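You operate a simulated robot arm through the tools that you are given. There is no shell and no other tool.

The job below is to be done with a simulated two-armed robot. You get a single attempt, and the scene is never put back.

TASK
Pick up the brown tube with one hand, pass it to the other hand and put it on the grey table top. Set down upright: brown tube.

Only the result counts: the job must be done as asked and must still hold three seconds after the hand-in. Knocking over, shifting, dropping, spilling or breaking anything else fails it.

THE ROBOT
Two 6-joint arms with two-finger grippers on one trunk, on a base that drives. Base frame: it is fixed to the floor where the robot stands at the start and does not move with it; the origin is under the middle of the robot, x ahead of it, y to its left, z up; the surface under the hand at the start is at about z = 0.86. Units: m, rad, N and s.
The left shoulder is at the start at [0.03, 0.178, 1.038], the right one opposite. With the tool pointing down near the work surface each hand reaches from about 0.46 to 0.84 m from the robot's upright axis, wherever it stands, measured 20 degrees to its own side. Places, roughly: grey table top [-3.3, 0, 0.9]. Payload 2.54 kg a hand.
The tool frame of a hand sits at the grasp point between the pads (the TCP): z along the fingers, y along the line on which they close. The tips reach 0.03 m beyond it. The gripper opens to 0.116 m. The gripper's body begins 0.095 m behind the TCP.
Orientation is told as [roll, pitch, yaw] about the base's x, y, z axes, in that order, counted from this pose: with the fingers straight down and closing along the base's y, the tool's x points along the base's -x, its y along +y and its z along -z.

THE INTERFACE
- The arms move only by the tool drive_tool. It takes "left_motion", "right_motion" or both (then of equal length, played together; a hand with none holds still); each is a list of rows, each a list of 3 entries, a list of its own where there are three numbers: the shift along the tool's x, y, z in m, then the turn, a rotation vector about the tool's x, y, z in rad, then the finger opening in m, from 0 to 0.116. In form: [[[x, y, z], [rx, ry, rz], jaw], ...]. A call has 1 to 20 rows; each row shifts and turns the commanded pose from where the row before left it, along the tool's axes as they then stand. A row lasts 0.2 s, in which the tool goes at most 0.05 m and 0.15 rad; a call with a longer step from one row to the next is refused whole, and so is a gripper value outside its range. Where a pose cannot be reached the arm comes as near as it can. A force on the tool above 40 N (or 10 N above the force at the start of the call, whichever is more), or a blocked arm, ends the call early, and 0.2 s more pass. Each finger travels about 0.153 m/s and halts on what it meets, pressing with about 25 N; the grip force reading is that of the motor and also rises with nothing between the fingers. The clock runs only during rows and for 0.2 s after the last one: add rows that do not move to give the fingers time. The reply holds the time, the measured pose of the TCP, the force on the tool along the base axes, the opening and the grip force, in the units named above and with some noise, with the torque about the TCP (base axes, N m) and any sound that the robot's microphone picked up.
- Cameras (640 x 400 px; columns grow to the right, rows downward): "scene" is now at [0.0298, -0.0286, 1.7521]; the picture's right is [-0.38, -0.93, 0.00], its down [-0.74, 0.30, -0.60] and it looks along [0.55, -0.23, -0.80] (base axes); focal length 276 px, centre (320, 200). "left" rides on the left gripper at [0.069, 0.015, -0.122] in its tool frame; the picture's right is [-0.21, 0.98, 0.00], its down [-0.83, -0.18, -0.53] and it looks along [-0.52, -0.12, 0.85] (tool axes); focal length 251 px, centre (320, 200). "right" rides on the right gripper at [0.069, -0.015, -0.122] in its tool frame; the picture's right is [0.21, 0.98, 0.00], its down [-0.83, 0.18, -0.53] and it looks along [-0.52, 0.11, 0.85] (tool axes); focal length 251 px, centre (320, 200). There is no depth. A picture from a camera that has moved, and an enlarged one, comes with that camera's place and axes in the base frame and with its lens. The place of the scene camera against the robot may be out by one fixed shift of up to 0.012 m in any direction.
- grab_frame(camera): a new picture of that camera. No time passes.
- move_column(by): slides the trunk up (or, below 0, down) by that many m; the arms and the scene camera ride with it, the base frame stays. It gives what a move gives, with no picture.
- drive_base(legs): drives the robot by 1 to 6 legs, each [ahead, left, turn to the left] in m, m and rad, along the robot's own axes; the way and the turn of a leg run together, so that a leg with both is an arc; at most 1.5 m and 3.142 rad a leg. The arms and the cameras ride along, it lands a little off, and it stops where it bumps. It gives what a move gives.
- turn_head(pan, tilt): turns the head with the scene camera to pan (to the left, within 2.496 rad either way) and tilt (down, from -0.506 to 1.204), counted from straight ahead of the robot. It gives what a move gives.
- zoom(camera, box): a new picture of the part [left, top, right, bottom] of that camera's present view, enlarged. No time passes.
- hand_in(): hands the job in; it is judged then, once.

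Places have to be worked out from the pictures, the camera data and where the tool is seen. Open the grippers and draw the arms clear of the work before you hand the job in, unless the task says otherwise.

The tools are called after "Request:" by a JSON object that holds its "op" and its "data". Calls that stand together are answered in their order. drive_tool: Moves the arms, as the interface text tells. Its arguments: {"type":"object","properties":{"left_motion":{"type":"array","items":{"type":"array"}},"right_motion":{"type":"array","items":{"type":"array"}}},"required":[]} The other tools are called the same way: move_column (by) slides the trunk up or down; drive_base (legs) drives the base; turn_head (pan, tilt) turns the head that bears the scene camera; grab_frame (camera) takes a picture; zoom (camera, box) takes an enlarged picture of a part of a camera's view; hand_in () hands the job in.

At the start:

```text
t: 0.0
left_ee_pos: [0.6082, -0.0511, 1.1245]
left_ee_rot: [-0.001, 0.0, 0.0]
left_wrist_force: [-0.4, -0.2, 0.7]
left_ft_torque: [0.0, -0.02, 0.0]
left_gripper_width: 0.1158
left_grip_force: 0.0
right_ee_pos: [0.407, -0.4658, 1.2064]
right_ee_rot: [-0.001, -0.001, 0.0]
right_wrist_force: [-0.2, 1.0, 0.1]
right_ft_torque: [-0.01, 0.0, 0.0]
right_gripper_width: 0.1157
right_grip_force: 0.0
trunk travel left (down, up): [-0.25, 0.29]
robot x, y, heading: [-0.0017, 0.0004, -0.001]
head pan, tilt: [-0.389, 0.932]
```

scene: 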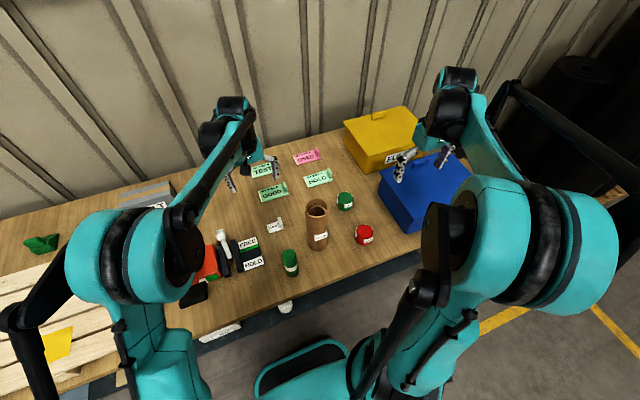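
right: 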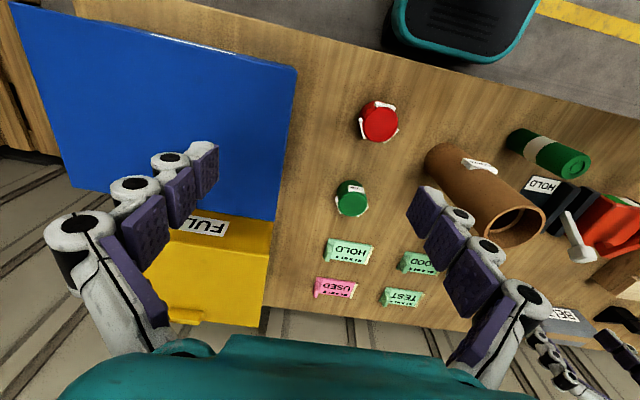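
left: 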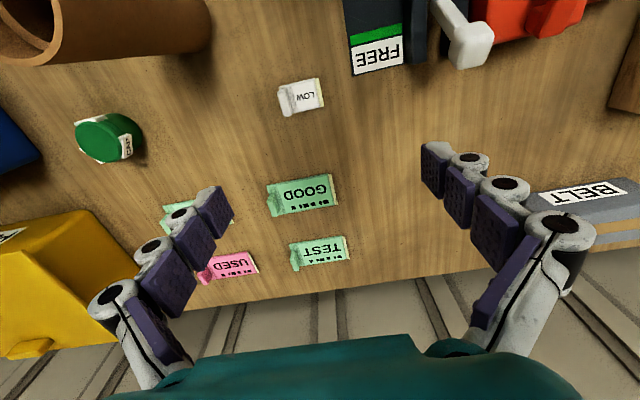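

I start by looking closer at the brown tube in the scene and right camera views to find its place and size.

Request:
{"op": "zoom", "data": {"camera": "scene", "box": [220, 140, 420, 290]}}

Request:
{"op": "zoom", "data": {"camera": "right", "box": [320, 80, 620, 280]}}

```text
2.67 times, centred on (320, 215) of scene
camera zoom: at [0.0298, -0.0286, 1.7521], right [-0.38, -0.93, 0.0], down [-0.74, 0.3, -0.6], along [0.55, -0.23, -0.8], focal length 735 px, centre (320, 160)
```

zoom: 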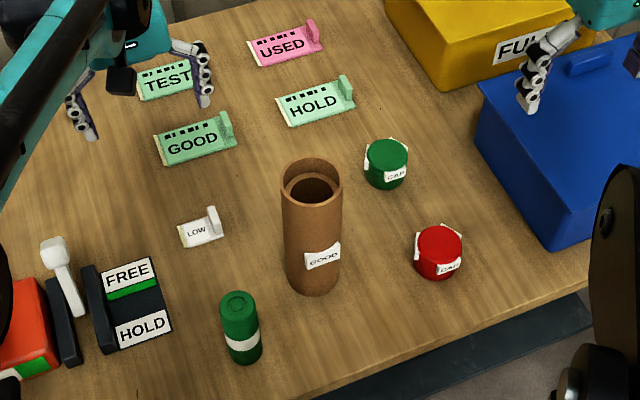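

```text
2.00 times, centred on (470, 180) of right
camera zoom: at [0.3367, -0.4817, 1.329], right [-0.21, 0.98, 0.0], down [0.83, 0.18, 0.53], along [0.52, 0.11, -0.85], focal length 503 px, centre (20, 240)
```

zoom: 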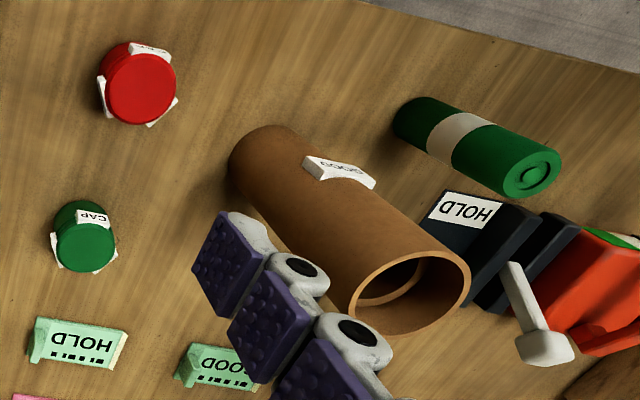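

The tube stands at about (0.47, -0.20), from z 0.86 to about 1.08, and is about 0.07 m across. Before planning the handover I look back at the grey table to see what's on it.

Request:
{"op": "turn_head", "data": {"pan": 2.49, "tilt": 0.35}}

```text
t: 2.5
left_ee_pos: [0.6088, -0.0508, 1.125]
left_ee_rot: [0.001, 0.001, 0.002]
left_wrist_force: [0.1, -0.4, 0.8]
left_ft_torque: [0.03, 0.02, 0.04]
left_gripper_width: 0.1158
left_grip_force: 0.2
right_ee_pos: [0.4067, -0.4669, 1.2053]
right_ee_rot: [0.0, -0.001, 0.0]
right_wrist_force: [-0.1, -0.1, 0.2]
right_ft_torque: [0.03, 0.0, -0.02]
right_gripper_width: 0.1162
right_grip_force: 0.1
trunk travel left (down, up): [-0.25, 0.29]
robot x, y, heading: [0.0027, -0.003, -0.0]
head pan, tilt: [2.491, 0.351]
```

The head is now turned as far back-left as it goes, so I take a picture.

Request:
{"op": "grab_frame", "data": {"camera": "scene"}}

```text
taken
camera scene: at [-0.1125, 0.0558, 1.802], right [0.61, 0.8, 0.0], down [0.27, -0.21, -0.94], along [-0.75, 0.57, -0.34], focal length 276 px, centre (320, 200)
```

scene: 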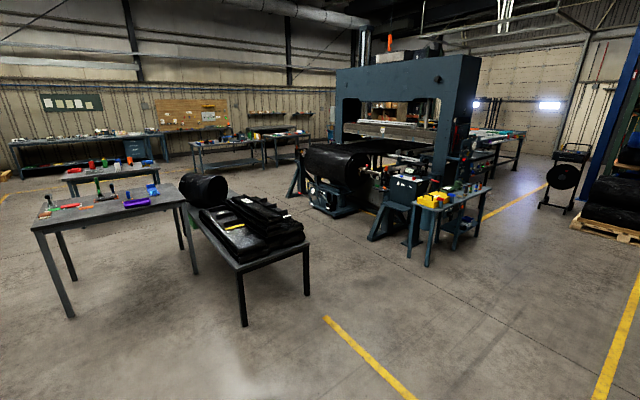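

The grey table at (-3.3, 0) projects to about pixel (114, 200), which is the table with the purple piece on it. I zoom in on it.

Request:
{"op": "zoom", "data": {"camera": "scene", "box": [10, 130, 330, 330]}}

Request:
{"op": "zoom", "data": {"camera": "scene", "box": [20, 160, 180, 260]}}

```text
2.00 times, centred on (170, 230) of scene
camera zoom: at [-0.1125, 0.0558, 1.802], right [0.61, 0.8, 0.0], down [0.27, -0.21, -0.94], along [-0.75, 0.57, -0.34], focal length 551 px, centre (620, 140)
```

zoom: 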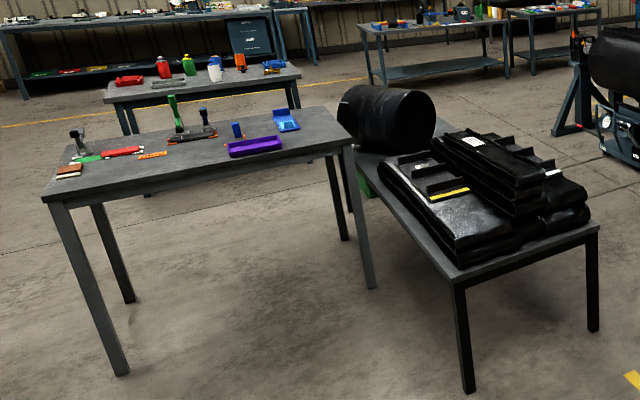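

```text
4.00 times, centred on (100, 210) of scene
camera zoom: at [-0.1125, 0.0558, 1.802], right [0.61, 0.8, 0.0], down [0.27, -0.21, -0.94], along [-0.75, 0.57, -0.34], focal length 1102 px, centre (1200, 160)
```

zoom: 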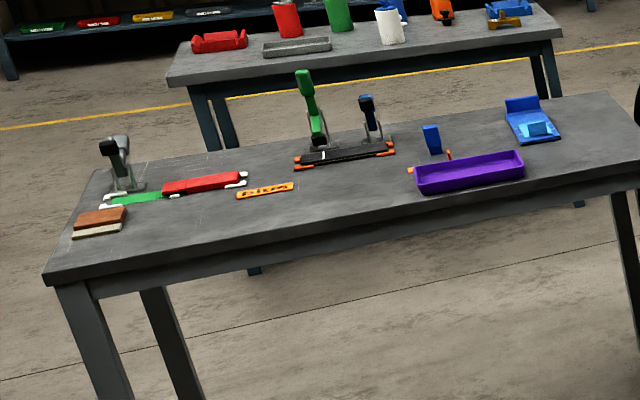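

The front strip of the grey table, around (-2.98, -0.15), is free. I turn the head back to the work. I also move the left hand up and left out of the way, while the right hand goes above the tube, fingers well over its top.

Request:
{"op": "turn_head", "data": {"pan": -0.389, "tilt": 0.932}}

Request:
{"op": "drive_tool", "data": {"left_motion": [[[0, 0.045, -0.02], [0, 0, 0], 0.116], [[0, 0.045, -0.02], [0, 0, 0], 0.116], [[0, 0.045, -0.02], [0, 0, 0], 0.116], [[0, 0.045, -0.02], [0, 0, 0], 0.116], [[0, 0.045, -0.02], [0, 0, 0], 0.116], [[0, 0.045, -0.02], [0, 0, 0], 0.116]]}}

Request:
{"op": "drive_tool", "data": {"right_motion": [[[-0.0108, 0.035, 0], [0, 0, 0], 0.116], [[-0.0108, 0.035, 0], [0, 0, 0], 0.116], [[-0.0108, 0.035, 0], [0, 0, 0], 0.116], [[-0.0108, 0.035, 0], [0, 0, 0], 0.116], [[-0.0108, 0.035, 0], [0, 0, 0], 0.116], [[-0.0108, 0.035, 0], [0, 0, 0], 0.116]]}}

Request:
{"op": "grab_frame", "data": {"camera": "scene"}}

Request:
{"op": "grab_frame", "data": {"camera": "right"}}

```text
t: 5.0
left_ee_pos: [0.6084, -0.0511, 1.125]
left_ee_rot: [0.0, 0.0, 0.001]
left_wrist_force: [-0.5, 0.2, -0.3]
left_ft_torque: [0.01, 0.0, 0.0]
left_gripper_width: 0.1161
left_grip_force: 0.0
right_ee_pos: [0.4054, -0.4666, 1.2062]
right_ee_rot: [0.0, 0.0, -0.002]
right_wrist_force: [0.1, 0.3, -0.6]
right_ft_torque: [0.03, 0.01, 0.02]
right_gripper_width: 0.1159
right_grip_force: 0.1
trunk travel left (down, up): [-0.25, 0.29]
robot x, y, heading: [-0.0001, 0.0029, -0.005]
head pan, tilt: [-0.389, 0.932]
```

```text
t: 6.4
left_ee_pos: [0.6079, 0.2224, 1.2448]
left_ee_rot: [-0.002, -0.001, -0.001]
left_wrist_force: [0.3, 0.6, 0.3]
left_ft_torque: [-0.01, -0.01, -0.02]
left_gripper_width: 0.116
left_grip_force: 0.0
right_ee_pos: [0.4065, -0.465, 1.2071]
right_ee_rot: [-0.003, -0.001, 0.001]
right_wrist_force: [-0.3, -0.6, 0.6]
right_ft_torque: [-0.04, -0.03, -0.02]
right_gripper_width: 0.1161
right_grip_force: 0.0
trunk travel left (down, up): [-0.25, 0.29]
robot x, y, heading: [-0.0021, -0.0006, 0.001]
head pan, tilt: [-0.389, 0.932]
```

```text
t: 7.8
left_ee_pos: [0.6083, 0.2223, 1.244]
left_ee_rot: [-0.002, 0.0, 0.0]
left_wrist_force: [-0.1, 0.4, -0.6]
left_ft_torque: [0.01, -0.04, 0.0]
left_gripper_width: 0.1157
left_grip_force: 0.1
right_ee_pos: [0.4695, -0.2541, 1.2063]
right_ee_rot: [-0.002, 0.0, 0.0]
right_wrist_force: [0.6, 0.1, -0.6]
right_ft_torque: [-0.01, 0.01, 0.01]
right_gripper_width: 0.1161
right_grip_force: 0.2
trunk travel left (down, up): [-0.25, 0.29]
robot x, y, heading: [0.0031, 0.0013, 0.005]
head pan, tilt: [-0.389, 0.932]
```

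```text
taken
camera scene: at [0.03, -0.0271, 1.7521], right [-0.38, -0.93, 0.0], down [-0.74, 0.3, -0.6], along [0.55, -0.23, -0.8], focal length 276 px, centre (320, 200)
```

scene: 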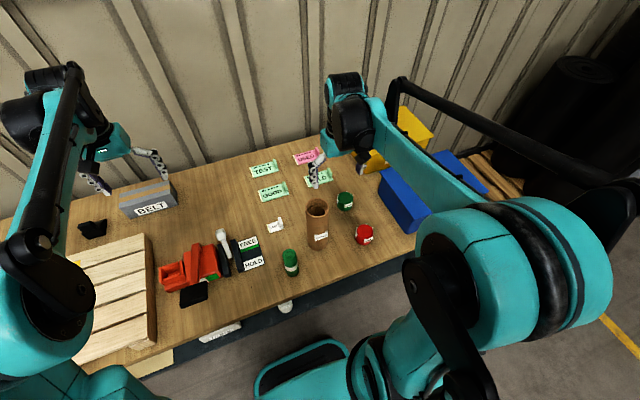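

```text
taken
camera right: at [0.4002, -0.2701, 1.3289], right [-0.21, 0.98, 0.0], down [0.83, 0.18, 0.53], along [0.52, 0.11, -0.85], focal length 251 px, centre (320, 200)
```

right: 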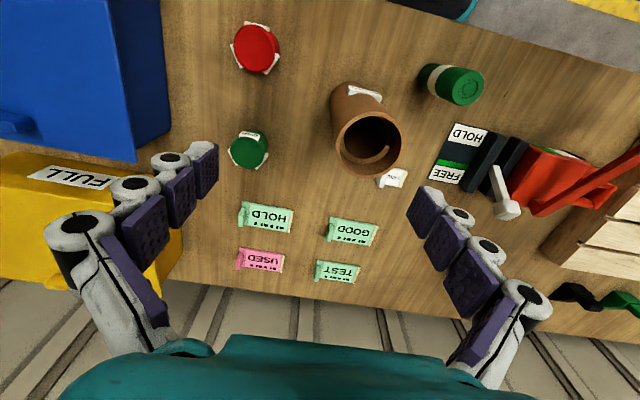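

The right hand is at (0.47, -0.254). I zoom in on the rim in the right camera to refine the tube's place.

Request:
{"op": "zoom", "data": {"camera": "right", "box": [288, 60, 448, 160]}}

Request:
{"op": "zoom", "data": {"camera": "right", "box": [288, 90, 448, 190]}}

Request:
{"op": "zoom", "data": {"camera": "scene", "box": [260, 165, 380, 260]}}

```text
4.00 times, centred on (368, 110) of right
camera zoom: at [0.4002, -0.2701, 1.3289], right [-0.21, 0.98, 0.0], down [0.83, 0.18, 0.53], along [0.52, 0.11, -0.85], focal length 1006 px, centre (128, 560)
```

zoom: 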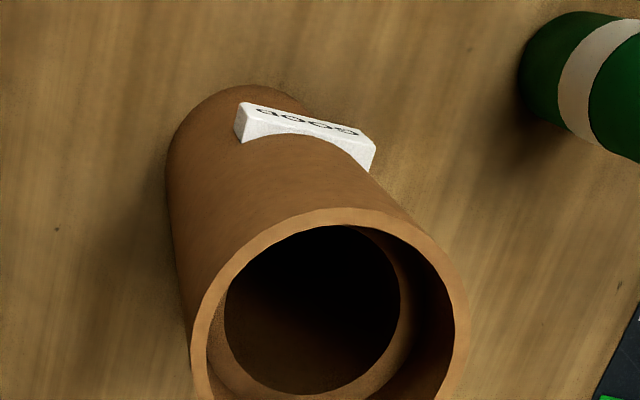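

```text
4.00 times, centred on (368, 140) of right
camera zoom: at [0.4002, -0.2701, 1.3289], right [-0.21, 0.98, 0.0], down [0.83, 0.18, 0.53], along [0.52, 0.11, -0.85], focal length 1006 px, centre (128, 440)
```

zoom: 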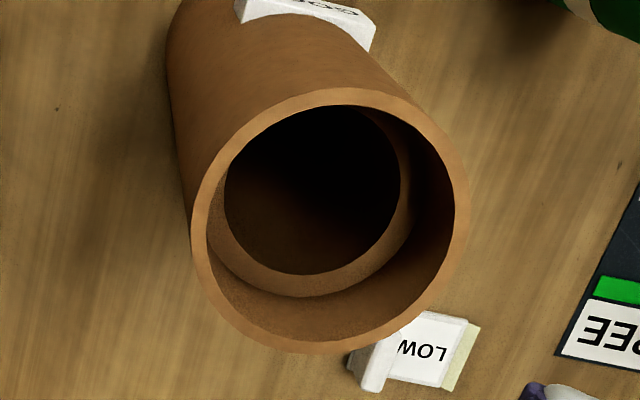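

```text
4.21 times, centred on (320, 212) of scene
camera zoom: at [0.03, -0.0271, 1.7521], right [-0.38, -0.93, 0.0], down [-0.74, 0.3, -0.6], along [0.55, -0.23, -0.8], focal length 1160 px, centre (320, 147)
```

zoom: 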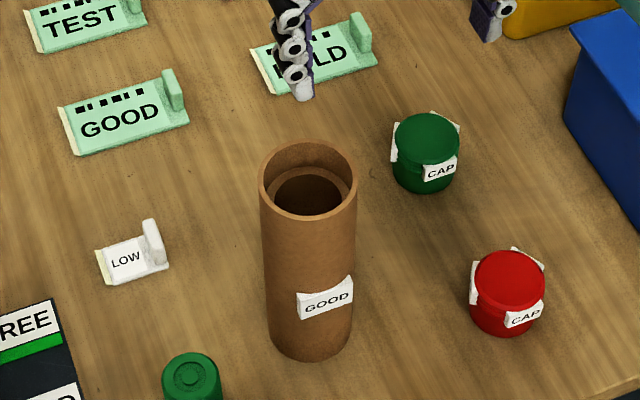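

The tube axis is near (0.477, -0.200), with its top at about z 1.073 and a diameter of 0.07. I centre the right hand over it and descend halfway, then check.

Request:
{"op": "drive_tool", "data": {"right_motion": [[[-0.0035, 0.027, 0], [0, 0, 0], 0.116], [[-0.0035, 0.0265, 0], [0, 0, 0], 0.116], [[0, 0, 0.035], [0, 0, 0], 0.116], [[0, 0, 0.035], [0, 0, 0], 0.116], [[0, 0, 0], [0, 0, 0], 0.116]]}}

Request:
{"op": "grab_frame", "data": {"camera": "right"}}

Request:
{"op": "zoom", "data": {"camera": "scene", "box": [240, 100, 440, 260]}}

```text
t: 9.0
left_ee_pos: [0.6079, 0.2195, 1.2432]
left_ee_rot: [0.001, 0.001, 0.002]
left_wrist_force: [0.5, -0.1, 0.5]
left_ft_torque: [0.01, -0.02, 0.03]
left_gripper_width: 0.1159
left_grip_force: 0.1
right_ee_pos: [0.4783, -0.2037, 1.136]
right_ee_rot: [-0.002, 0.0, 0.001]
right_wrist_force: [-0.6, -0.7, -0.5]
right_ft_torque: [0.02, -0.01, 0.0]
right_gripper_width: 0.1161
right_grip_force: 0.1
trunk travel left (down, up): [-0.25, 0.29]
robot x, y, heading: [-0.0004, 0.0003, -0.003]
head pan, tilt: [-0.389, 0.932]
```

```text
taken
camera right: at [0.4078, -0.2201, 1.2579], right [-0.21, 0.98, 0.0], down [0.83, 0.18, 0.53], along [0.52, 0.11, -0.85], focal length 251 px, centre (320, 200)
```

right: 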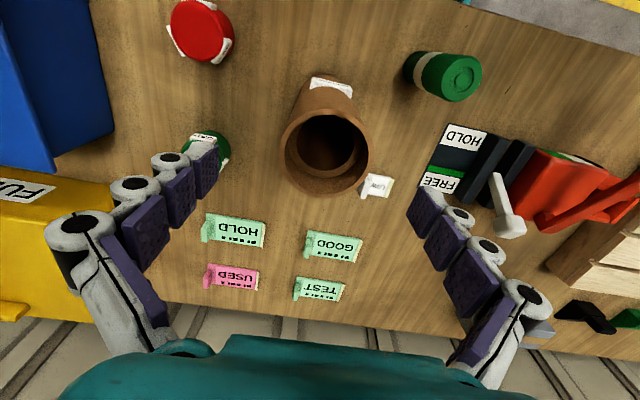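

```text
2.50 times, centred on (340, 180) of scene
camera zoom: at [0.0291, -0.0286, 1.7521], right [-0.38, -0.93, 0.0], down [-0.74, 0.3, -0.6], along [0.55, -0.23, -0.8], focal length 689 px, centre (270, 250)
```

zoom: 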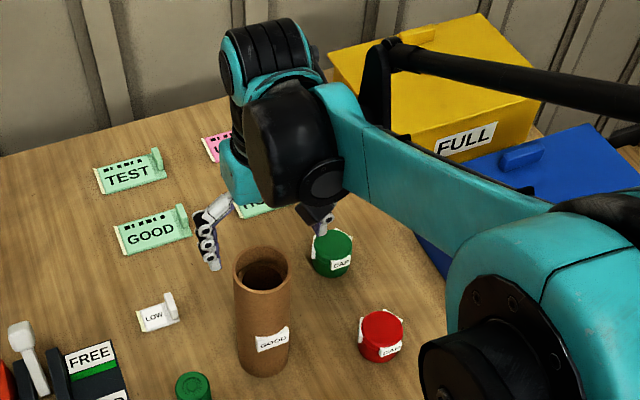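

I zoom in on the rim again to pin down its height and centre.

Request:
{"op": "zoom", "data": {"camera": "right", "box": [246, 65, 406, 215]}}

```text
2.67 times, centred on (326, 140) of right
camera zoom: at [0.4078, -0.2201, 1.2579], right [-0.21, 0.98, 0.0], down [0.83, 0.18, 0.53], along [0.52, 0.11, -0.85], focal length 670 px, centre (304, 360)
```

zoom: 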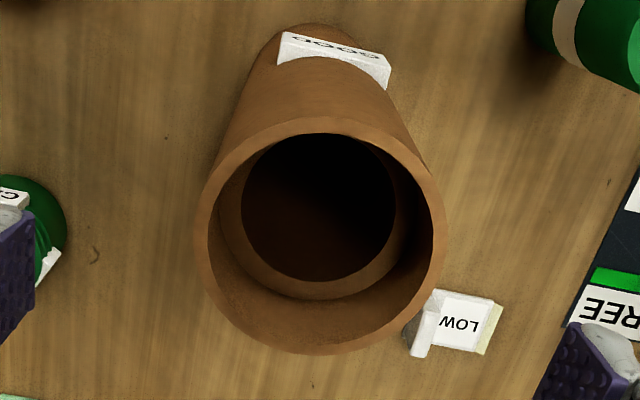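

Two views now agree: rim top at z ≈ 1.073, centre at (0.478, -0.200), diameter about 0.072. I shift 3 mm left, descend to TCP z ≈ 1.038, and close the right fingers.

Request:
{"op": "drive_tool", "data": {"right_motion": [[[0, 0.003, 0.03], [0, 0, 0], 0.116], [[0, 0, 0.034], [0, 0, 0], 0.116], [[0, 0, 0.034], [0, 0, 0], 0.116], [[0, 0, 0], [0, 0, 0], 0.116]]}}

Request:
{"op": "grab_frame", "data": {"camera": "right"}}

```text
t: 10.0
left_ee_pos: [0.6086, 0.2206, 1.2438]
left_ee_rot: [0.0, -0.001, 0.001]
left_wrist_force: [-0.4, 0.2, 0.8]
left_ft_torque: [0.04, -0.06, 0.04]
left_gripper_width: 0.1159
left_grip_force: 0.1
right_ee_pos: [0.4765, -0.2002, 1.0391]
right_ee_rot: [0.0, 0.0, -0.001]
right_wrist_force: [-0.3, 0.1, 0.1]
right_ft_torque: [0.05, -0.03, -0.01]
right_gripper_width: 0.1161
right_grip_force: 0.0
trunk travel left (down, up): [-0.25, 0.29]
robot x, y, heading: [0.0006, -0.0001, -0.001]
head pan, tilt: [-0.389, 0.932]
```

```text
taken
camera right: at [0.4066, -0.2166, 1.161], right [-0.21, 0.98, 0.0], down [0.83, 0.18, 0.53], along [0.52, 0.11, -0.85], focal length 251 px, centre (320, 200)
```

right: 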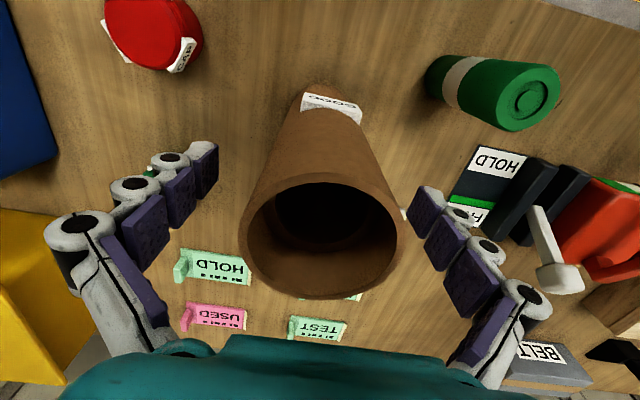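

The tube is centred between the fingers. I close the right gripper on it.

Request:
{"op": "drive_tool", "data": {"right_motion": [[[0, 0, 0], [0, 0, 0], 0.09], [[0, 0, 0], [0, 0, 0], 0.06], [[0, 0, 0], [0, 0, 0], 0.04], [[0, 0, 0], [0, 0, 0], 0.04], [[0, 0, 0], [0, 0, 0], 0.04]]}}

Request:
{"op": "grab_frame", "data": {"camera": "right"}}

```text
t: 11.2
left_ee_pos: [0.608, 0.2205, 1.244]
left_ee_rot: [-0.001, 0.001, 0.0]
left_wrist_force: [-0.3, -0.1, -0.1]
left_ft_torque: [0.0, 0.04, -0.03]
left_gripper_width: 0.1161
left_grip_force: 0.0
right_ee_pos: [0.4767, -0.2018, 1.0392]
right_ee_rot: [-0.002, 0.001, -0.001]
right_wrist_force: [-0.5, -0.7, 1.5]
right_ft_torque: [0.0, 0.06, -0.03]
right_gripper_width: 0.0716
right_grip_force: 25.4
trunk travel left (down, up): [-0.25, 0.29]
robot x, y, heading: [-0.0006, 0.0002, -0.002]
head pan, tilt: [-0.389, 0.932]
```

```text
taken
camera right: at [0.4073, -0.2167, 1.1609], right [-0.21, 0.98, 0.0], down [0.83, 0.18, 0.53], along [0.52, 0.11, -0.85], focal length 251 px, centre (320, 200)
```

right: 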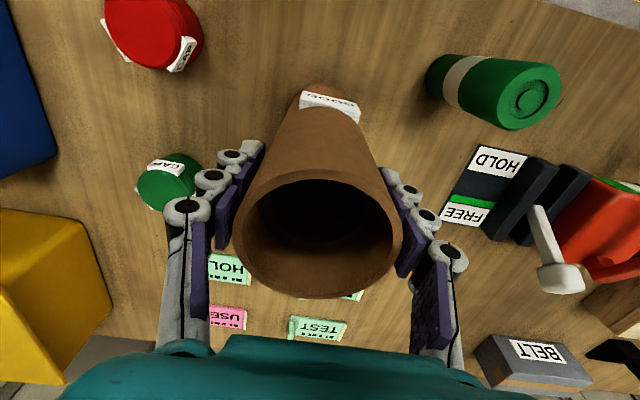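

The grip holds at 0.0716 m with 25 N. I lift straight up, first slowly and then more, to about 0.2 m over the bench.

Request:
{"op": "drive_tool", "data": {"right_motion": [[[0, 0, -0.01], [0, 0, 0], 0.04], [[0, 0, -0.02], [0, 0, 0], 0.04], [[0, 0, -0.03], [0, 0, 0], 0.04], [[0, 0, -0.03], [0, 0, 0], 0.04], [[0, 0, -0.03], [0, 0, 0], 0.04], [[0, 0, -0.02], [0, 0, 0], 0.04]]}}

Request:
{"op": "grab_frame", "data": {"camera": "scene"}}

Request:
{"op": "grab_frame", "data": {"camera": "right"}}

```text
t: 12.6
left_ee_pos: [0.6082, 0.2192, 1.2438]
left_ee_rot: [-0.002, 0.001, -0.001]
left_wrist_force: [0.4, 1.1, -0.5]
left_ft_torque: [-0.02, -0.04, 0.0]
left_gripper_width: 0.1159
left_grip_force: 0.0
right_ee_pos: [0.4773, -0.2, 1.1781]
right_ee_rot: [-0.002, 0.001, 0.0]
right_wrist_force: [0.4, -0.9, -3.2]
right_ft_torque: [0.03, -0.01, -0.02]
right_gripper_width: 0.0715
right_grip_force: 24.5
trunk travel left (down, up): [-0.25, 0.29]
robot x, y, heading: [0.0003, 0.0023, 0.001]
head pan, tilt: [-0.389, 0.932]
```

```text
taken
camera scene: at [0.0295, -0.0285, 1.7521], right [-0.38, -0.93, 0.0], down [-0.74, 0.3, -0.6], along [0.55, -0.23, -0.8], focal length 276 px, centre (320, 200)
```

scene: 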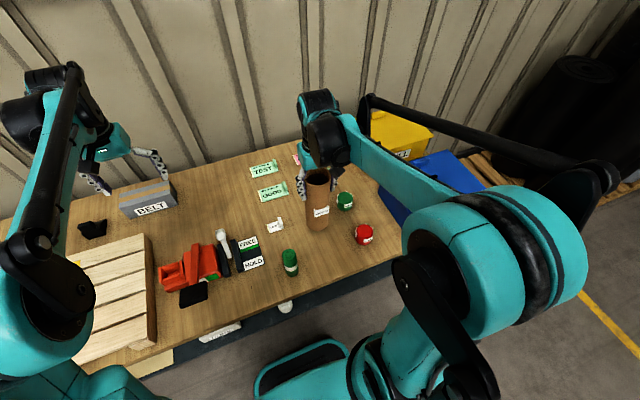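

```text
taken
camera right: at [0.4077, -0.2164, 1.3013], right [-0.21, 0.98, 0.0], down [0.83, 0.18, 0.53], along [0.52, 0.11, -0.85], focal length 251 px, centre (320, 200)
```

right: 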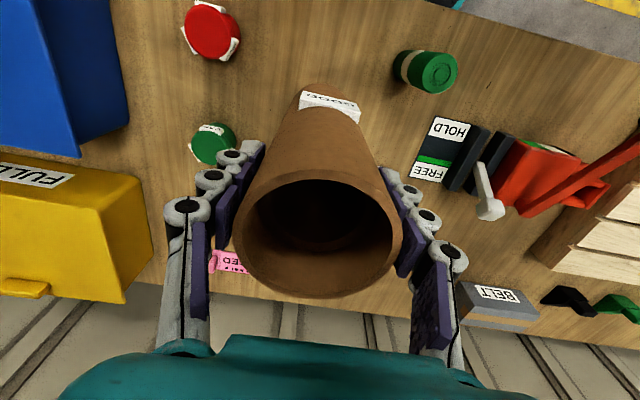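

The tube is lifted and hangs straight in the right hand (about 3.5 N), with its bottom 0.179 m below the right TCP. I carry it to about (0.62, 0.0, 1.21). At the same time the left hand pitches up by 60° so its fingers point ahead and 30° down.

Request:
{"op": "drive_tool", "data": {"left_motion": [[[0, 0, 0], [0, -0.1309, 0], 0.116], [[0, 0, 0], [0, -0.1309, 0], 0.116], [[0, 0, 0], [0, -0.1309, 0], 0.116], [[0, 0, 0], [0, -0.1309, 0], 0.116], [[0, 0, 0], [0, -0.1309, 0], 0.116], [[0, 0, 0], [0, -0.1309, 0], 0.116], [[0, 0, 0], [0, -0.1309, 0], 0.116], [[0, 0, 0], [0, -0.1309, 0], 0.116], [[0, 0, 0], [0, 0, 0], 0.116]], "right_motion": [[[-0.0179, 0.025, -0.004], [0, 0, 0], 0.04], [[-0.0179, 0.025, -0.004], [0, 0, 0], 0.04], [[-0.0179, 0.025, -0.004], [0, 0, 0], 0.04], [[-0.0179, 0.025, -0.004], [0, 0, 0], 0.04], [[-0.0179, 0.025, -0.004], [0, 0, 0], 0.04], [[-0.0179, 0.025, -0.004], [0, 0, 0], 0.04], [[-0.0179, 0.025, -0.004], [0, 0, 0], 0.04], [[-0.0179, 0.025, -0.004], [0, 0, 0], 0.04], [[0, 0, 0], [0, 0, 0], 0.04]]}}

Request:
{"op": "turn_head", "data": {"pan": 0.0, "tilt": 0.75}}

Request:
{"op": "grab_frame", "data": {"camera": "scene"}}

Request:
{"op": "grab_frame", "data": {"camera": "left"}}

```text
t: 14.6
left_ee_pos: [0.6089, 0.2177, 1.2463]
left_ee_rot: [-0.001, -1.048, -0.001]
left_wrist_force: [0.0, -0.5, 0.0]
left_ft_torque: [0.01, -0.01, 0.06]
left_gripper_width: 0.1159
left_grip_force: 0.1
right_ee_pos: [0.6216, 0.0001, 1.2115]
right_ee_rot: [-0.001, 0.0, 0.0]
right_wrist_force: [-0.5, 0.0, -3.2]
right_ft_torque: [0.0, -0.01, 0.01]
right_gripper_width: 0.0714
right_grip_force: 25.4
trunk travel left (down, up): [-0.25, 0.29]
robot x, y, heading: [-0.0006, -0.0002, 0.004]
head pan, tilt: [-0.389, 0.932]
```

```text
t: 15.5
left_ee_pos: [0.6093, 0.2179, 1.2435]
left_ee_rot: [-0.002, -1.049, 0.0]
left_wrist_force: [0.2, 0.1, -0.7]
left_ft_torque: [0.0, -0.03, 0.01]
left_gripper_width: 0.116
left_grip_force: 0.1
right_ee_pos: [0.6204, 0.0012, 1.2109]
right_ee_rot: [0.001, 0.0, 0.0]
right_wrist_force: [0.2, 0.0, -2.7]
right_ft_torque: [-0.01, 0.0, -0.01]
right_gripper_width: 0.0716
right_grip_force: 24.8
trunk travel left (down, up): [-0.25, 0.29]
robot x, y, heading: [0.0039, -0.0034, -0.001]
head pan, tilt: [0.0, 0.75]
```

```text
taken
camera scene: at [0.0446, -0.0007, 1.7663], right [0.0, -1.0, 0.0], down [-0.68, 0.0, -0.73], along [0.73, 0.0, -0.68], focal length 276 px, centre (320, 200)
```

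scene: 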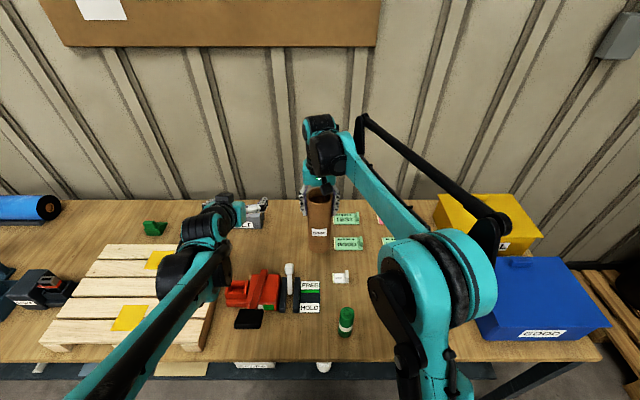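

```text
taken
camera left: at [0.4683, 0.235, 1.2458], right [0.11, 0.98, 0.19], down [-0.05, -0.18, 0.98], along [0.99, -0.11, 0.03], focal length 251 px, centre (320, 200)
```

left: 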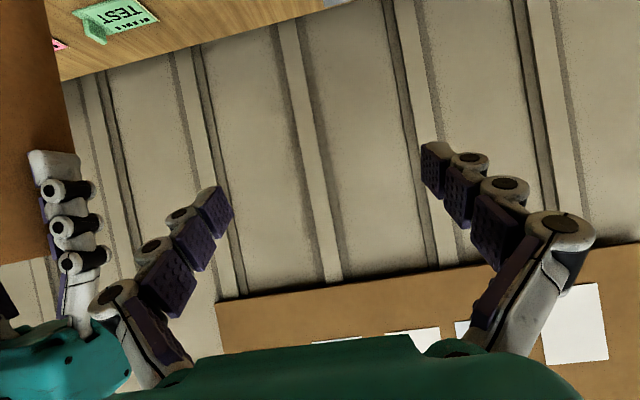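

The left hand reached the pitched pose. I draw it back, yaw it 15° to the right, and bring it to about 0.13 m behind the tube along its approach line.

Request:
{"op": "drive_tool", "data": {"left_motion": [[[0.02, 0, -0.0346], [0, 0, 0], 0.116], [[0.02, 0, -0.0346], [0, 0, 0], 0.116], [[0.02, 0, -0.0346], [0, 0, 0], 0.116], [[0, 0, 0], [0.1134, 0, 0.0655], 0.116], [[0, 0, 0], [0.1134, 0, 0.0655], 0.116], [[0.0002, -0.0353, 0.0166], [0, 0, 0], 0.116], [[0.0002, -0.0353, 0.0166], [0, 0, 0], 0.116], [[0.0002, -0.0353, 0.0166], [0, 0, 0], 0.116], [[0.0002, -0.0353, 0.0166], [0, 0, 0], 0.116], [[0.0002, -0.0353, 0.0166], [0, 0, 0], 0.116], [[0, 0, 0], [0, 0, 0], 0.116]]}}

Request:
{"op": "grab_frame", "data": {"camera": "scene"}}

Request:
{"op": "grab_frame", "data": {"camera": "left"}}

Request:
{"op": "grab_frame", "data": {"camera": "right"}}

```text
t: 17.9
left_ee_pos: [0.5108, 0.0291, 1.2018]
left_ee_rot: [0.0, -1.048, -0.26]
left_wrist_force: [-0.3, 0.5, 0.5]
left_ft_torque: [-0.02, 0.0, 0.0]
left_gripper_width: 0.116
left_grip_force: 0.0
right_ee_pos: [0.6209, 0.0018, 1.211]
right_ee_rot: [0.0, 0.0, -0.003]
right_wrist_force: [0.6, 0.3, -3.2]
right_ft_torque: [-0.05, 0.01, 0.01]
right_gripper_width: 0.0715
right_grip_force: 25.5
trunk travel left (down, up): [-0.25, 0.29]
robot x, y, heading: [0.0019, -0.001, 0.002]
head pan, tilt: [0.0, 0.75]
```

```text
taken
camera scene: at [0.0438, 0.0004, 1.7664], right [0.0, -1.0, 0.0], down [-0.68, 0.0, -0.73], along [0.73, 0.0, -0.68], focal length 276 px, centre (320, 200)
```

scene: 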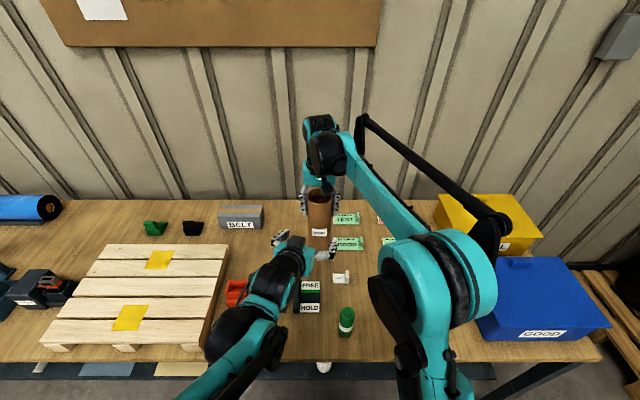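

```text
taken
camera left: at [0.379, 0.0805, 1.2032], right [0.36, 0.92, 0.19], down [-0.1, -0.16, 0.98], along [0.93, -0.37, 0.03], focal length 251 px, centre (320, 200)
```

left: 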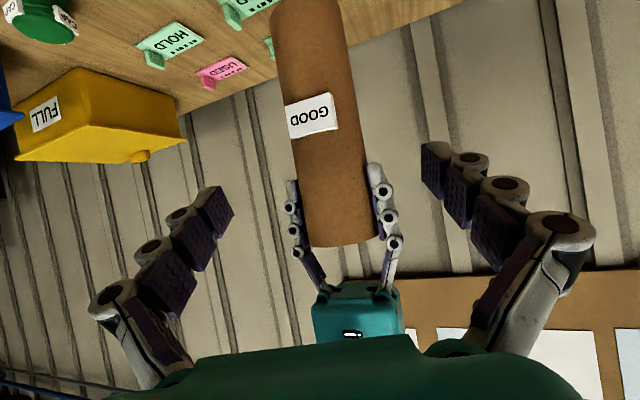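

```text
taken
camera right: at [0.551, -0.0141, 1.3334], right [-0.21, 0.98, 0.0], down [0.83, 0.18, 0.53], along [0.52, 0.11, -0.85], focal length 251 px, centre (320, 200)
```

right: 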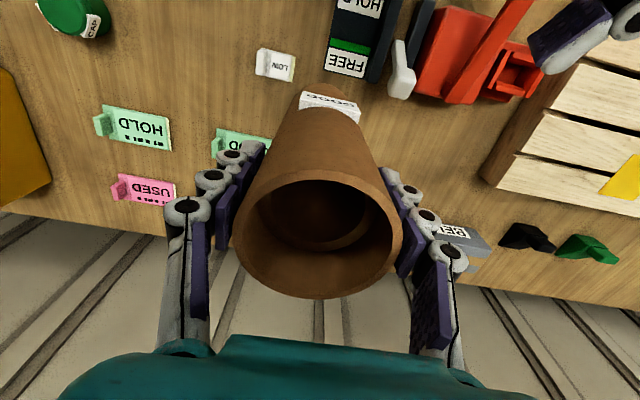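

The left hand is behind the tube with the label facing it, and the approach line meets the tube axis within about 3 mm. I turn back 5° of yaw for more label clearance, centre the hand, and advance along the tool axis to bring the TCP onto the tube axis.

Request:
{"op": "drive_tool", "data": {"left_motion": [[[0, 0, 0], [-0.0756, 0, -0.0436], 0.116], [[-0.0006, -0.008, 0.001], [0, 0, 0], 0.116], [[0, 0, 0.022], [0, 0, 0], 0.116], [[0, 0, 0.022], [0, 0, 0], 0.116], [[0, 0, 0.022], [0, 0, 0], 0.116], [[0, 0, 0], [0, 0, 0], 0.116]]}}

Request:
{"op": "grab_frame", "data": {"camera": "left"}}

Request:
{"op": "grab_frame", "data": {"camera": "right"}}

```text
t: 19.3
left_ee_pos: [0.5665, 0.0112, 1.1686]
left_ee_rot: [0.0, -1.049, -0.174]
left_wrist_force: [-0.2, -0.2, -0.1]
left_ft_torque: [-0.02, 0.01, 0.03]
left_gripper_width: 0.1161
left_grip_force: 0.0
right_ee_pos: [0.6191, 0.0012, 1.2109]
right_ee_rot: [-0.001, 0.001, 0.0]
right_wrist_force: [0.2, 0.8, -3.4]
right_ft_torque: [-0.02, -0.04, -0.01]
right_gripper_width: 0.0715
right_grip_force: 24.4
trunk travel left (down, up): [-0.25, 0.29]
robot x, y, heading: [0.0006, 0.001, 0.002]
head pan, tilt: [0.0, 0.75]
```

```text
taken
camera left: at [0.4305, 0.0509, 1.1712], right [0.28, 0.94, 0.19], down [-0.08, -0.17, 0.98], along [0.96, -0.29, 0.03], focal length 251 px, centre (320, 200)
```

left: 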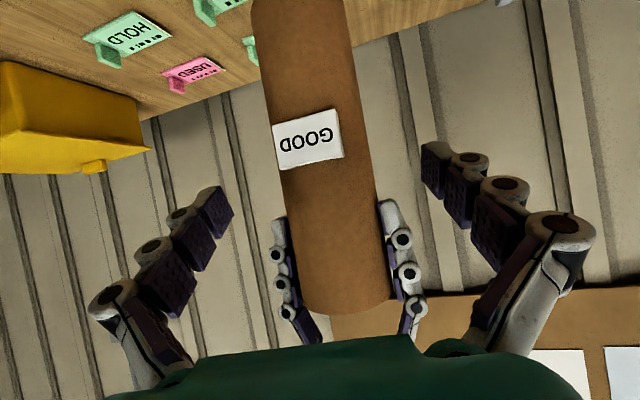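

```text
taken
camera right: at [0.5508, -0.0144, 1.3335], right [-0.21, 0.98, 0.0], down [0.83, 0.18, 0.53], along [0.52, 0.11, -0.85], focal length 251 px, centre (320, 200)
```

right: 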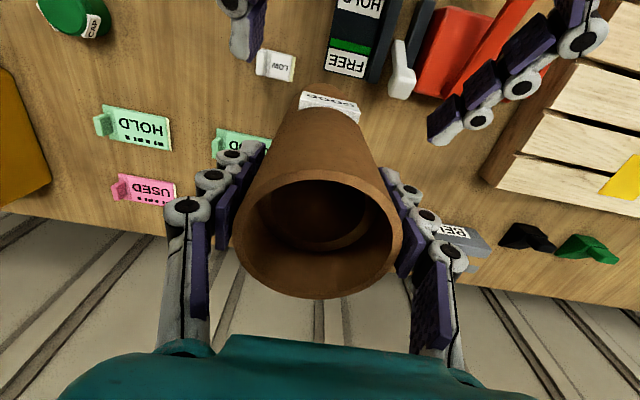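

The approach is well centred: the grip point is at about px (320, 150) and the tube axis at about px 322. I go the last 0.064 m and stop with the fingers around the tube.

Request:
{"op": "drive_tool", "data": {"left_motion": [[[0, 0, 0.0215], [0, 0, 0], 0.116], [[0, 0, 0.0215], [0, 0, 0], 0.116], [[0, 0, 0.0205], [0, 0, 0], 0.116], [[0, 0, 0], [0, 0, 0], 0.116]]}}

Request:
{"op": "grab_frame", "data": {"camera": "left"}}

Request:
{"op": "grab_frame", "data": {"camera": "right"}}

Request:
{"op": "zoom", "data": {"camera": "scene", "box": [200, 100, 420, 300]}}

```text
t: 20.3
left_ee_pos: [0.6217, 0.0022, 1.1384]
left_ee_rot: [-0.001, -1.048, -0.173]
left_wrist_force: [0.0, 0.6, 0.4]
left_ft_torque: [-0.01, -0.02, 0.03]
left_gripper_width: 0.1159
left_grip_force: 0.0
right_ee_pos: [0.6199, 0.0015, 1.2116]
right_ee_rot: [-0.001, 0.0, 0.001]
right_wrist_force: [-0.2, 0.5, -2.1]
right_ft_torque: [-0.01, 0.01, 0.02]
right_gripper_width: 0.0716
right_grip_force: 25.3
trunk travel left (down, up): [-0.25, 0.29]
robot x, y, heading: [0.0003, 0.0014, 0.002]
head pan, tilt: [0.0, 0.75]
```

```text
taken
camera left: at [0.4858, 0.0413, 1.1396], right [0.28, 0.94, 0.19], down [-0.08, -0.17, 0.98], along [0.96, -0.29, 0.03], focal length 251 px, centre (320, 200)
```

left: 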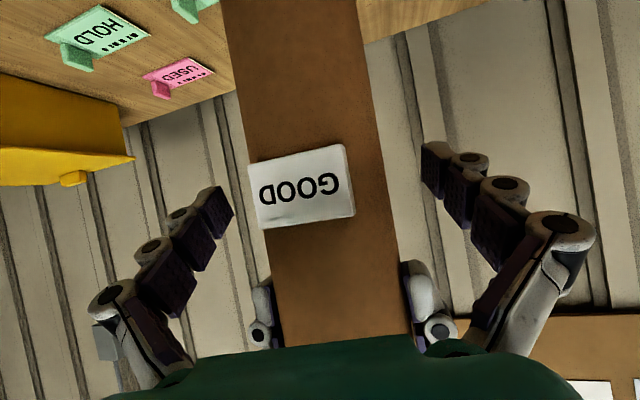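

```text
taken
camera right: at [0.5508, -0.0146, 1.3335], right [-0.21, 0.98, 0.0], down [0.83, 0.18, 0.53], along [0.52, 0.11, -0.85], focal length 251 px, centre (320, 200)
```

right: 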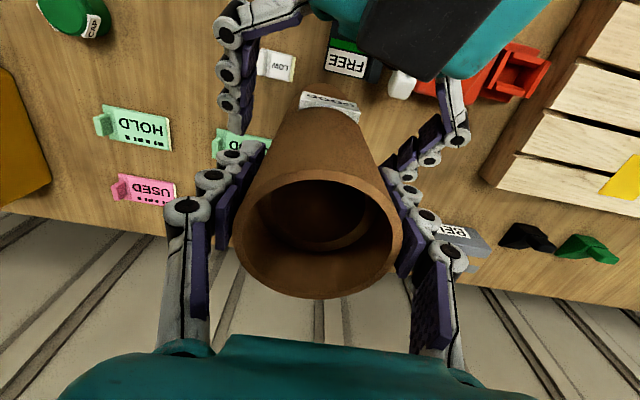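

```text
2.00 times, centred on (310, 200) of scene
camera zoom: at [0.0435, -0.0003, 1.7664], right [0.0, -1.0, 0.0], down [-0.68, 0.0, -0.73], along [0.73, 0.0, -0.68], focal length 551 px, centre (340, 200)
```

zoom: 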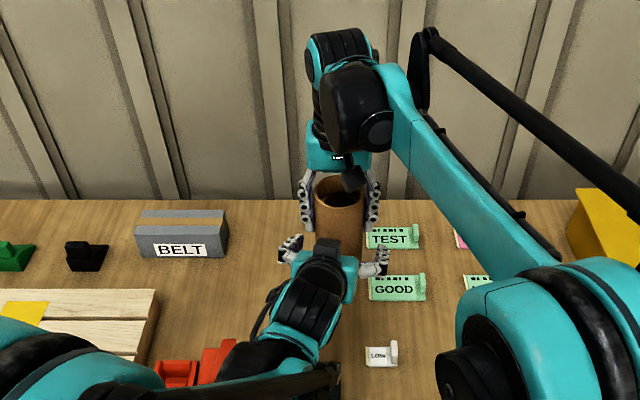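

The left fingers straddle the tube well below the right fingers and clear of the label edge. I close the left gripper while the right holds.

Request:
{"op": "drive_tool", "data": {"left_motion": [[[0, 0, 0], [0, 0, 0], 0.1], [[0, 0, 0], [0, 0, 0], 0.085], [[0, 0, 0], [0, 0, 0], 0.07], [[0, 0, 0], [0, 0, 0], 0.05], [[0, 0, 0], [0, 0, 0], 0.04], [[0, 0, 0], [0, 0, 0], 0.04]]}}

Request:
{"op": "grab_frame", "data": {"camera": "left"}}

Request:
{"op": "grab_frame", "data": {"camera": "right"}}

```text
t: 21.7
left_ee_pos: [0.6222, 0.0019, 1.1376]
left_ee_rot: [-0.003, -1.048, -0.173]
left_wrist_force: [-0.3, 5.7, 2.6]
left_ft_torque: [-0.26, 0.01, -0.3]
left_gripper_width: 0.0694
left_grip_force: 25.2
right_ee_pos: [0.6209, 0.0003, 1.2112]
right_ee_rot: [-0.002, -0.002, 0.0]
right_wrist_force: [1.3, -5.0, -5.7]
right_ft_torque: [-0.13, -0.05, 0.29]
right_gripper_width: 0.0713
right_grip_force: 25.0
trunk travel left (down, up): [-0.25, 0.29]
robot x, y, heading: [-0.0, -0.0013, -0.003]
head pan, tilt: [0.0, 0.75]
```

```text
taken
camera left: at [0.4864, 0.0413, 1.1394], right [0.28, 0.94, 0.19], down [-0.08, -0.17, 0.98], along [0.96, -0.29, 0.03], focal length 251 px, centre (320, 200)
```

left: 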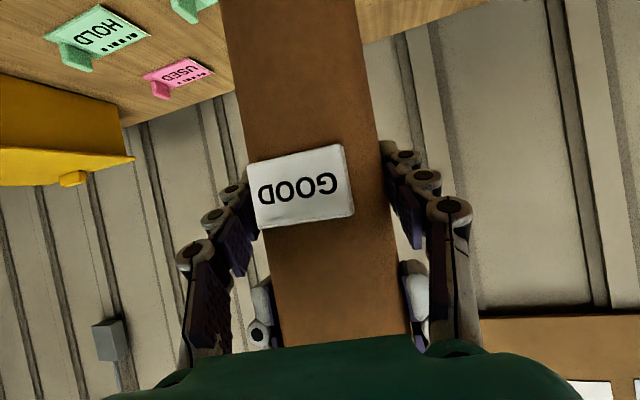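

```text
taken
camera right: at [0.5518, -0.015, 1.333], right [-0.21, 0.98, 0.0], down [0.83, 0.18, 0.53], along [0.52, 0.11, -0.85], focal length 251 px, centre (320, 200)
```

right: 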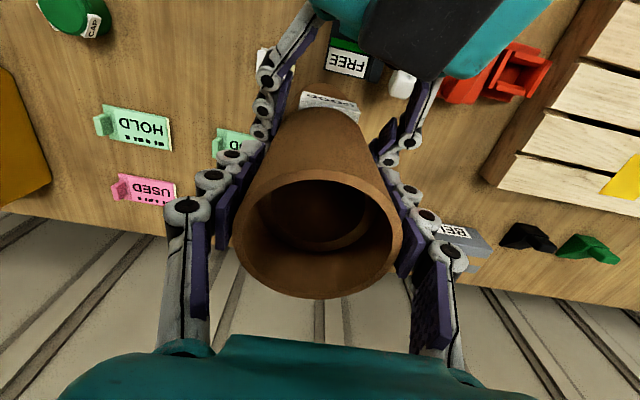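

Both hands now hold the tube (left 0.069 m at 25 N, right 0.071 m), with only a small internal force. I open the right hand slowly while the left keeps its grip.

Request:
{"op": "drive_tool", "data": {"left_motion": [[[0, 0, 0], [0, 0, 0], 0.04], [[0, 0, 0], [0, 0, 0], 0.04], [[0, 0, 0], [0, 0, 0], 0.04], [[0, 0, 0], [0, 0, 0], 0.04], [[0, 0, 0], [0, 0, 0], 0.04]], "right_motion": [[[0, 0, 0], [0, 0, 0], 0.07], [[0, 0, 0], [0, 0, 0], 0.08], [[0, 0, 0], [0, 0, 0], 0.095], [[0, 0, 0], [0, 0, 0], 0.11], [[0, 0, 0], [0, 0, 0], 0.116]]}}

Request:
{"op": "grab_frame", "data": {"camera": "left"}}

Request:
{"op": "grab_frame", "data": {"camera": "right"}}

```text
t: 22.9
left_ee_pos: [0.6221, 0.0006, 1.1375]
left_ee_rot: [-0.002, -1.048, -0.175]
left_wrist_force: [-0.8, 0.3, 0.1]
left_ft_torque: [0.01, 0.03, 0.06]
left_gripper_width: 0.0694
left_grip_force: 25.0
right_ee_pos: [0.621, 0.0017, 1.2104]
right_ee_rot: [0.001, -0.001, 0.002]
right_wrist_force: [0.7, 0.3, -0.3]
right_ft_torque: [0.0, 0.0, -0.02]
right_gripper_width: 0.1161
right_grip_force: 0.1
trunk travel left (down, up): [-0.25, 0.29]
robot x, y, heading: [-0.0023, 0.0008, -0.003]
head pan, tilt: [0.0, 0.75]
```

```text
taken
camera left: at [0.4865, 0.0412, 1.1393], right [0.28, 0.94, 0.19], down [-0.08, -0.17, 0.98], along [0.96, -0.29, 0.03], focal length 251 px, centre (320, 200)
```

left: 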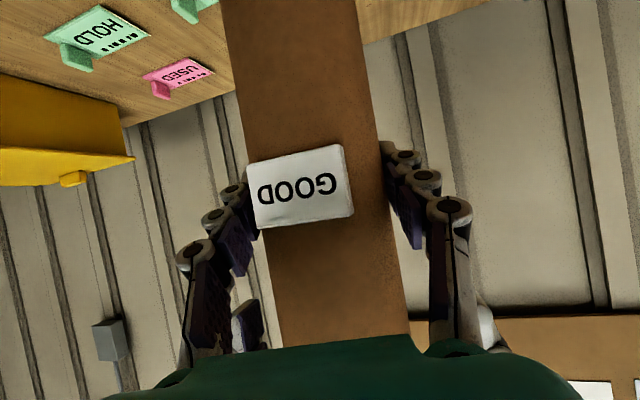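

```text
taken
camera right: at [0.5518, -0.0148, 1.3331], right [-0.21, 0.98, 0.0], down [0.83, 0.18, 0.53], along [0.52, 0.11, -0.85], focal length 251 px, centre (320, 200)
```

right: 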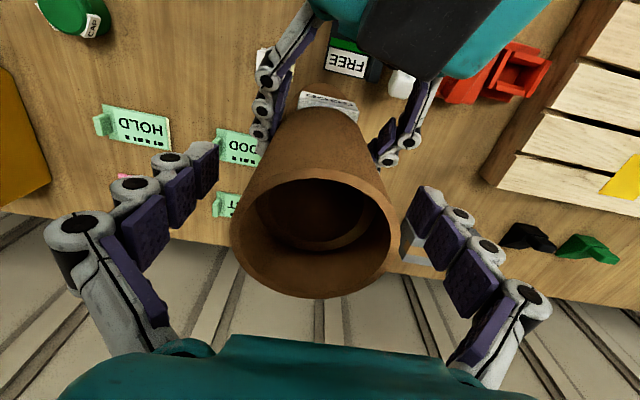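

The tube stays in the left hand after the right opened. I raise the right hand straight up clear of the tube, then check the hold.

Request:
{"op": "drive_tool", "data": {"right_motion": [[[0, 0, -0.02], [0, 0, 0], 0.116], [[0, 0, -0.035], [0, 0, 0], 0.116], [[0, 0, -0.035], [0, 0, 0], 0.116], [[0, 0, -0.03], [0, 0, 0], 0.116], [[0, 0, 0], [0, 0, 0], 0.116]]}}

Request:
{"op": "grab_frame", "data": {"camera": "left"}}

Request:
{"op": "grab_frame", "data": {"camera": "right"}}

Request:
{"op": "grab_frame", "data": {"camera": "scene"}}

```text
t: 24.1
left_ee_pos: [0.6227, 0.0013, 1.1373]
left_ee_rot: [-0.003, -1.048, -0.175]
left_wrist_force: [-0.7, 0.0, 0.5]
left_ft_torque: [-0.01, 0.02, 0.02]
left_gripper_width: 0.0693
left_grip_force: 24.7
right_ee_pos: [0.6224, 0.0012, 1.3307]
right_ee_rot: [0.0, -0.001, 0.0]
right_wrist_force: [0.7, 0.4, -1.5]
right_ft_torque: [0.03, 0.01, 0.02]
right_gripper_width: 0.116
right_grip_force: 0.1
trunk travel left (down, up): [-0.25, 0.29]
robot x, y, heading: [-0.0011, -0.0002, 0.003]
head pan, tilt: [0.0, 0.75]
```

```text
taken
camera left: at [0.4866, 0.0411, 1.1393], right [0.28, 0.94, 0.19], down [-0.08, -0.17, 0.98], along [0.96, -0.29, 0.03], focal length 251 px, centre (320, 200)
```

left: 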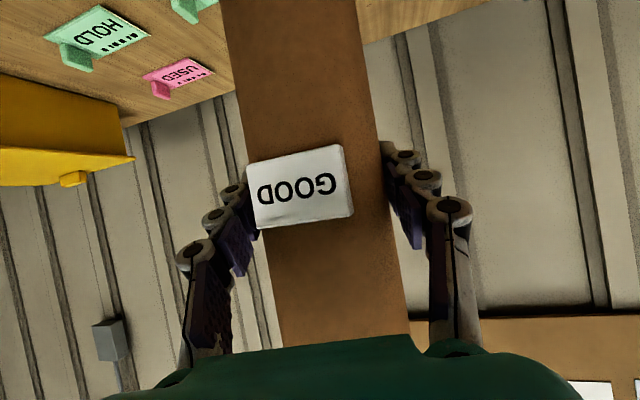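

```text
taken
camera right: at [0.5523, -0.0141, 1.4534], right [-0.21, 0.98, 0.0], down [0.83, 0.18, 0.53], along [0.52, 0.11, -0.85], focal length 251 px, centre (320, 200)
```

right: 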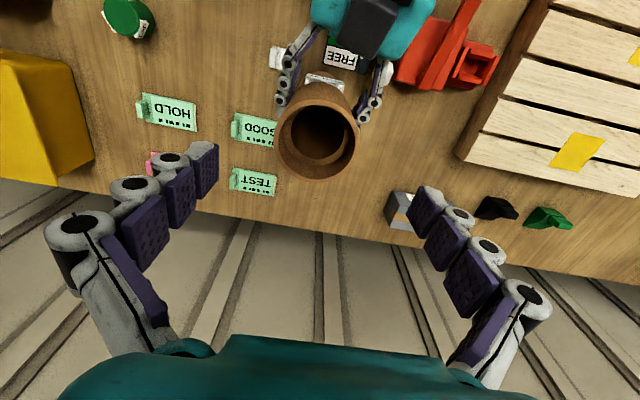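

```text
taken
camera scene: at [0.0449, -0.0006, 1.7663], right [0.0, -1.0, 0.0], down [-0.68, 0.0, -0.73], along [0.73, 0.0, -0.68], focal length 276 px, centre (320, 200)
```

scene: 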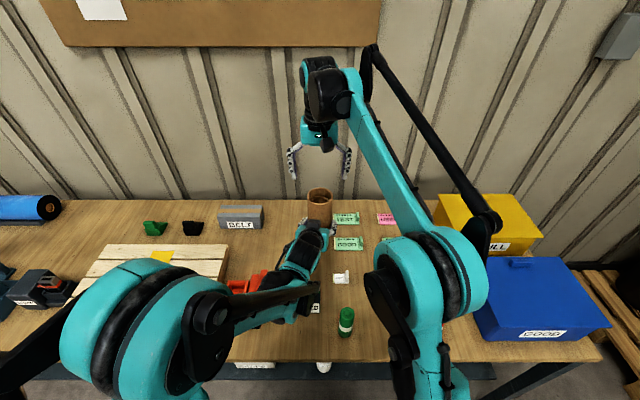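

The left hand alone carries the tube now. I zoom in from the right camera to check whether the tube is still vertical in the grip.

Request:
{"op": "zoom", "data": {"camera": "right", "box": [240, 40, 400, 200]}}

Request:
{"op": "zoom", "data": {"camera": "scene", "box": [270, 160, 370, 260]}}

```text
2.50 times, centred on (320, 120) of right
camera zoom: at [0.5523, -0.0141, 1.4534], right [-0.21, 0.98, 0.0], down [0.83, 0.18, 0.53], along [0.52, 0.11, -0.85], focal length 629 px, centre (320, 400)
```

zoom: 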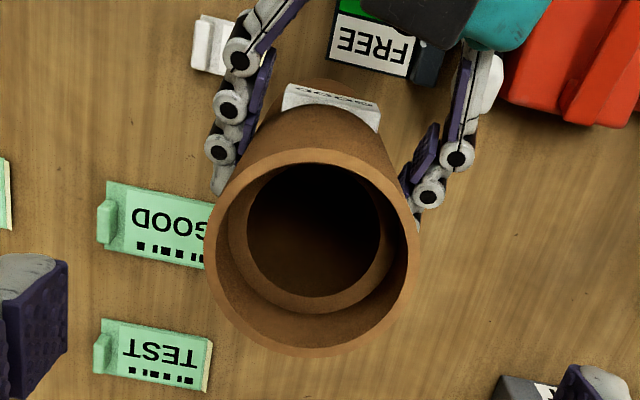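

```text
4.00 times, centred on (320, 210) of scene
camera zoom: at [0.0449, -0.0006, 1.7663], right [0.0, -1.0, 0.0], down [-0.68, 0.0, -0.73], along [0.73, 0.0, -0.68], focal length 1102 px, centre (320, 160)
```

zoom: 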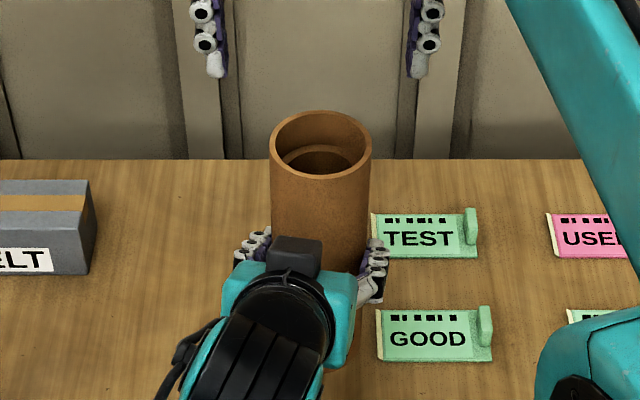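

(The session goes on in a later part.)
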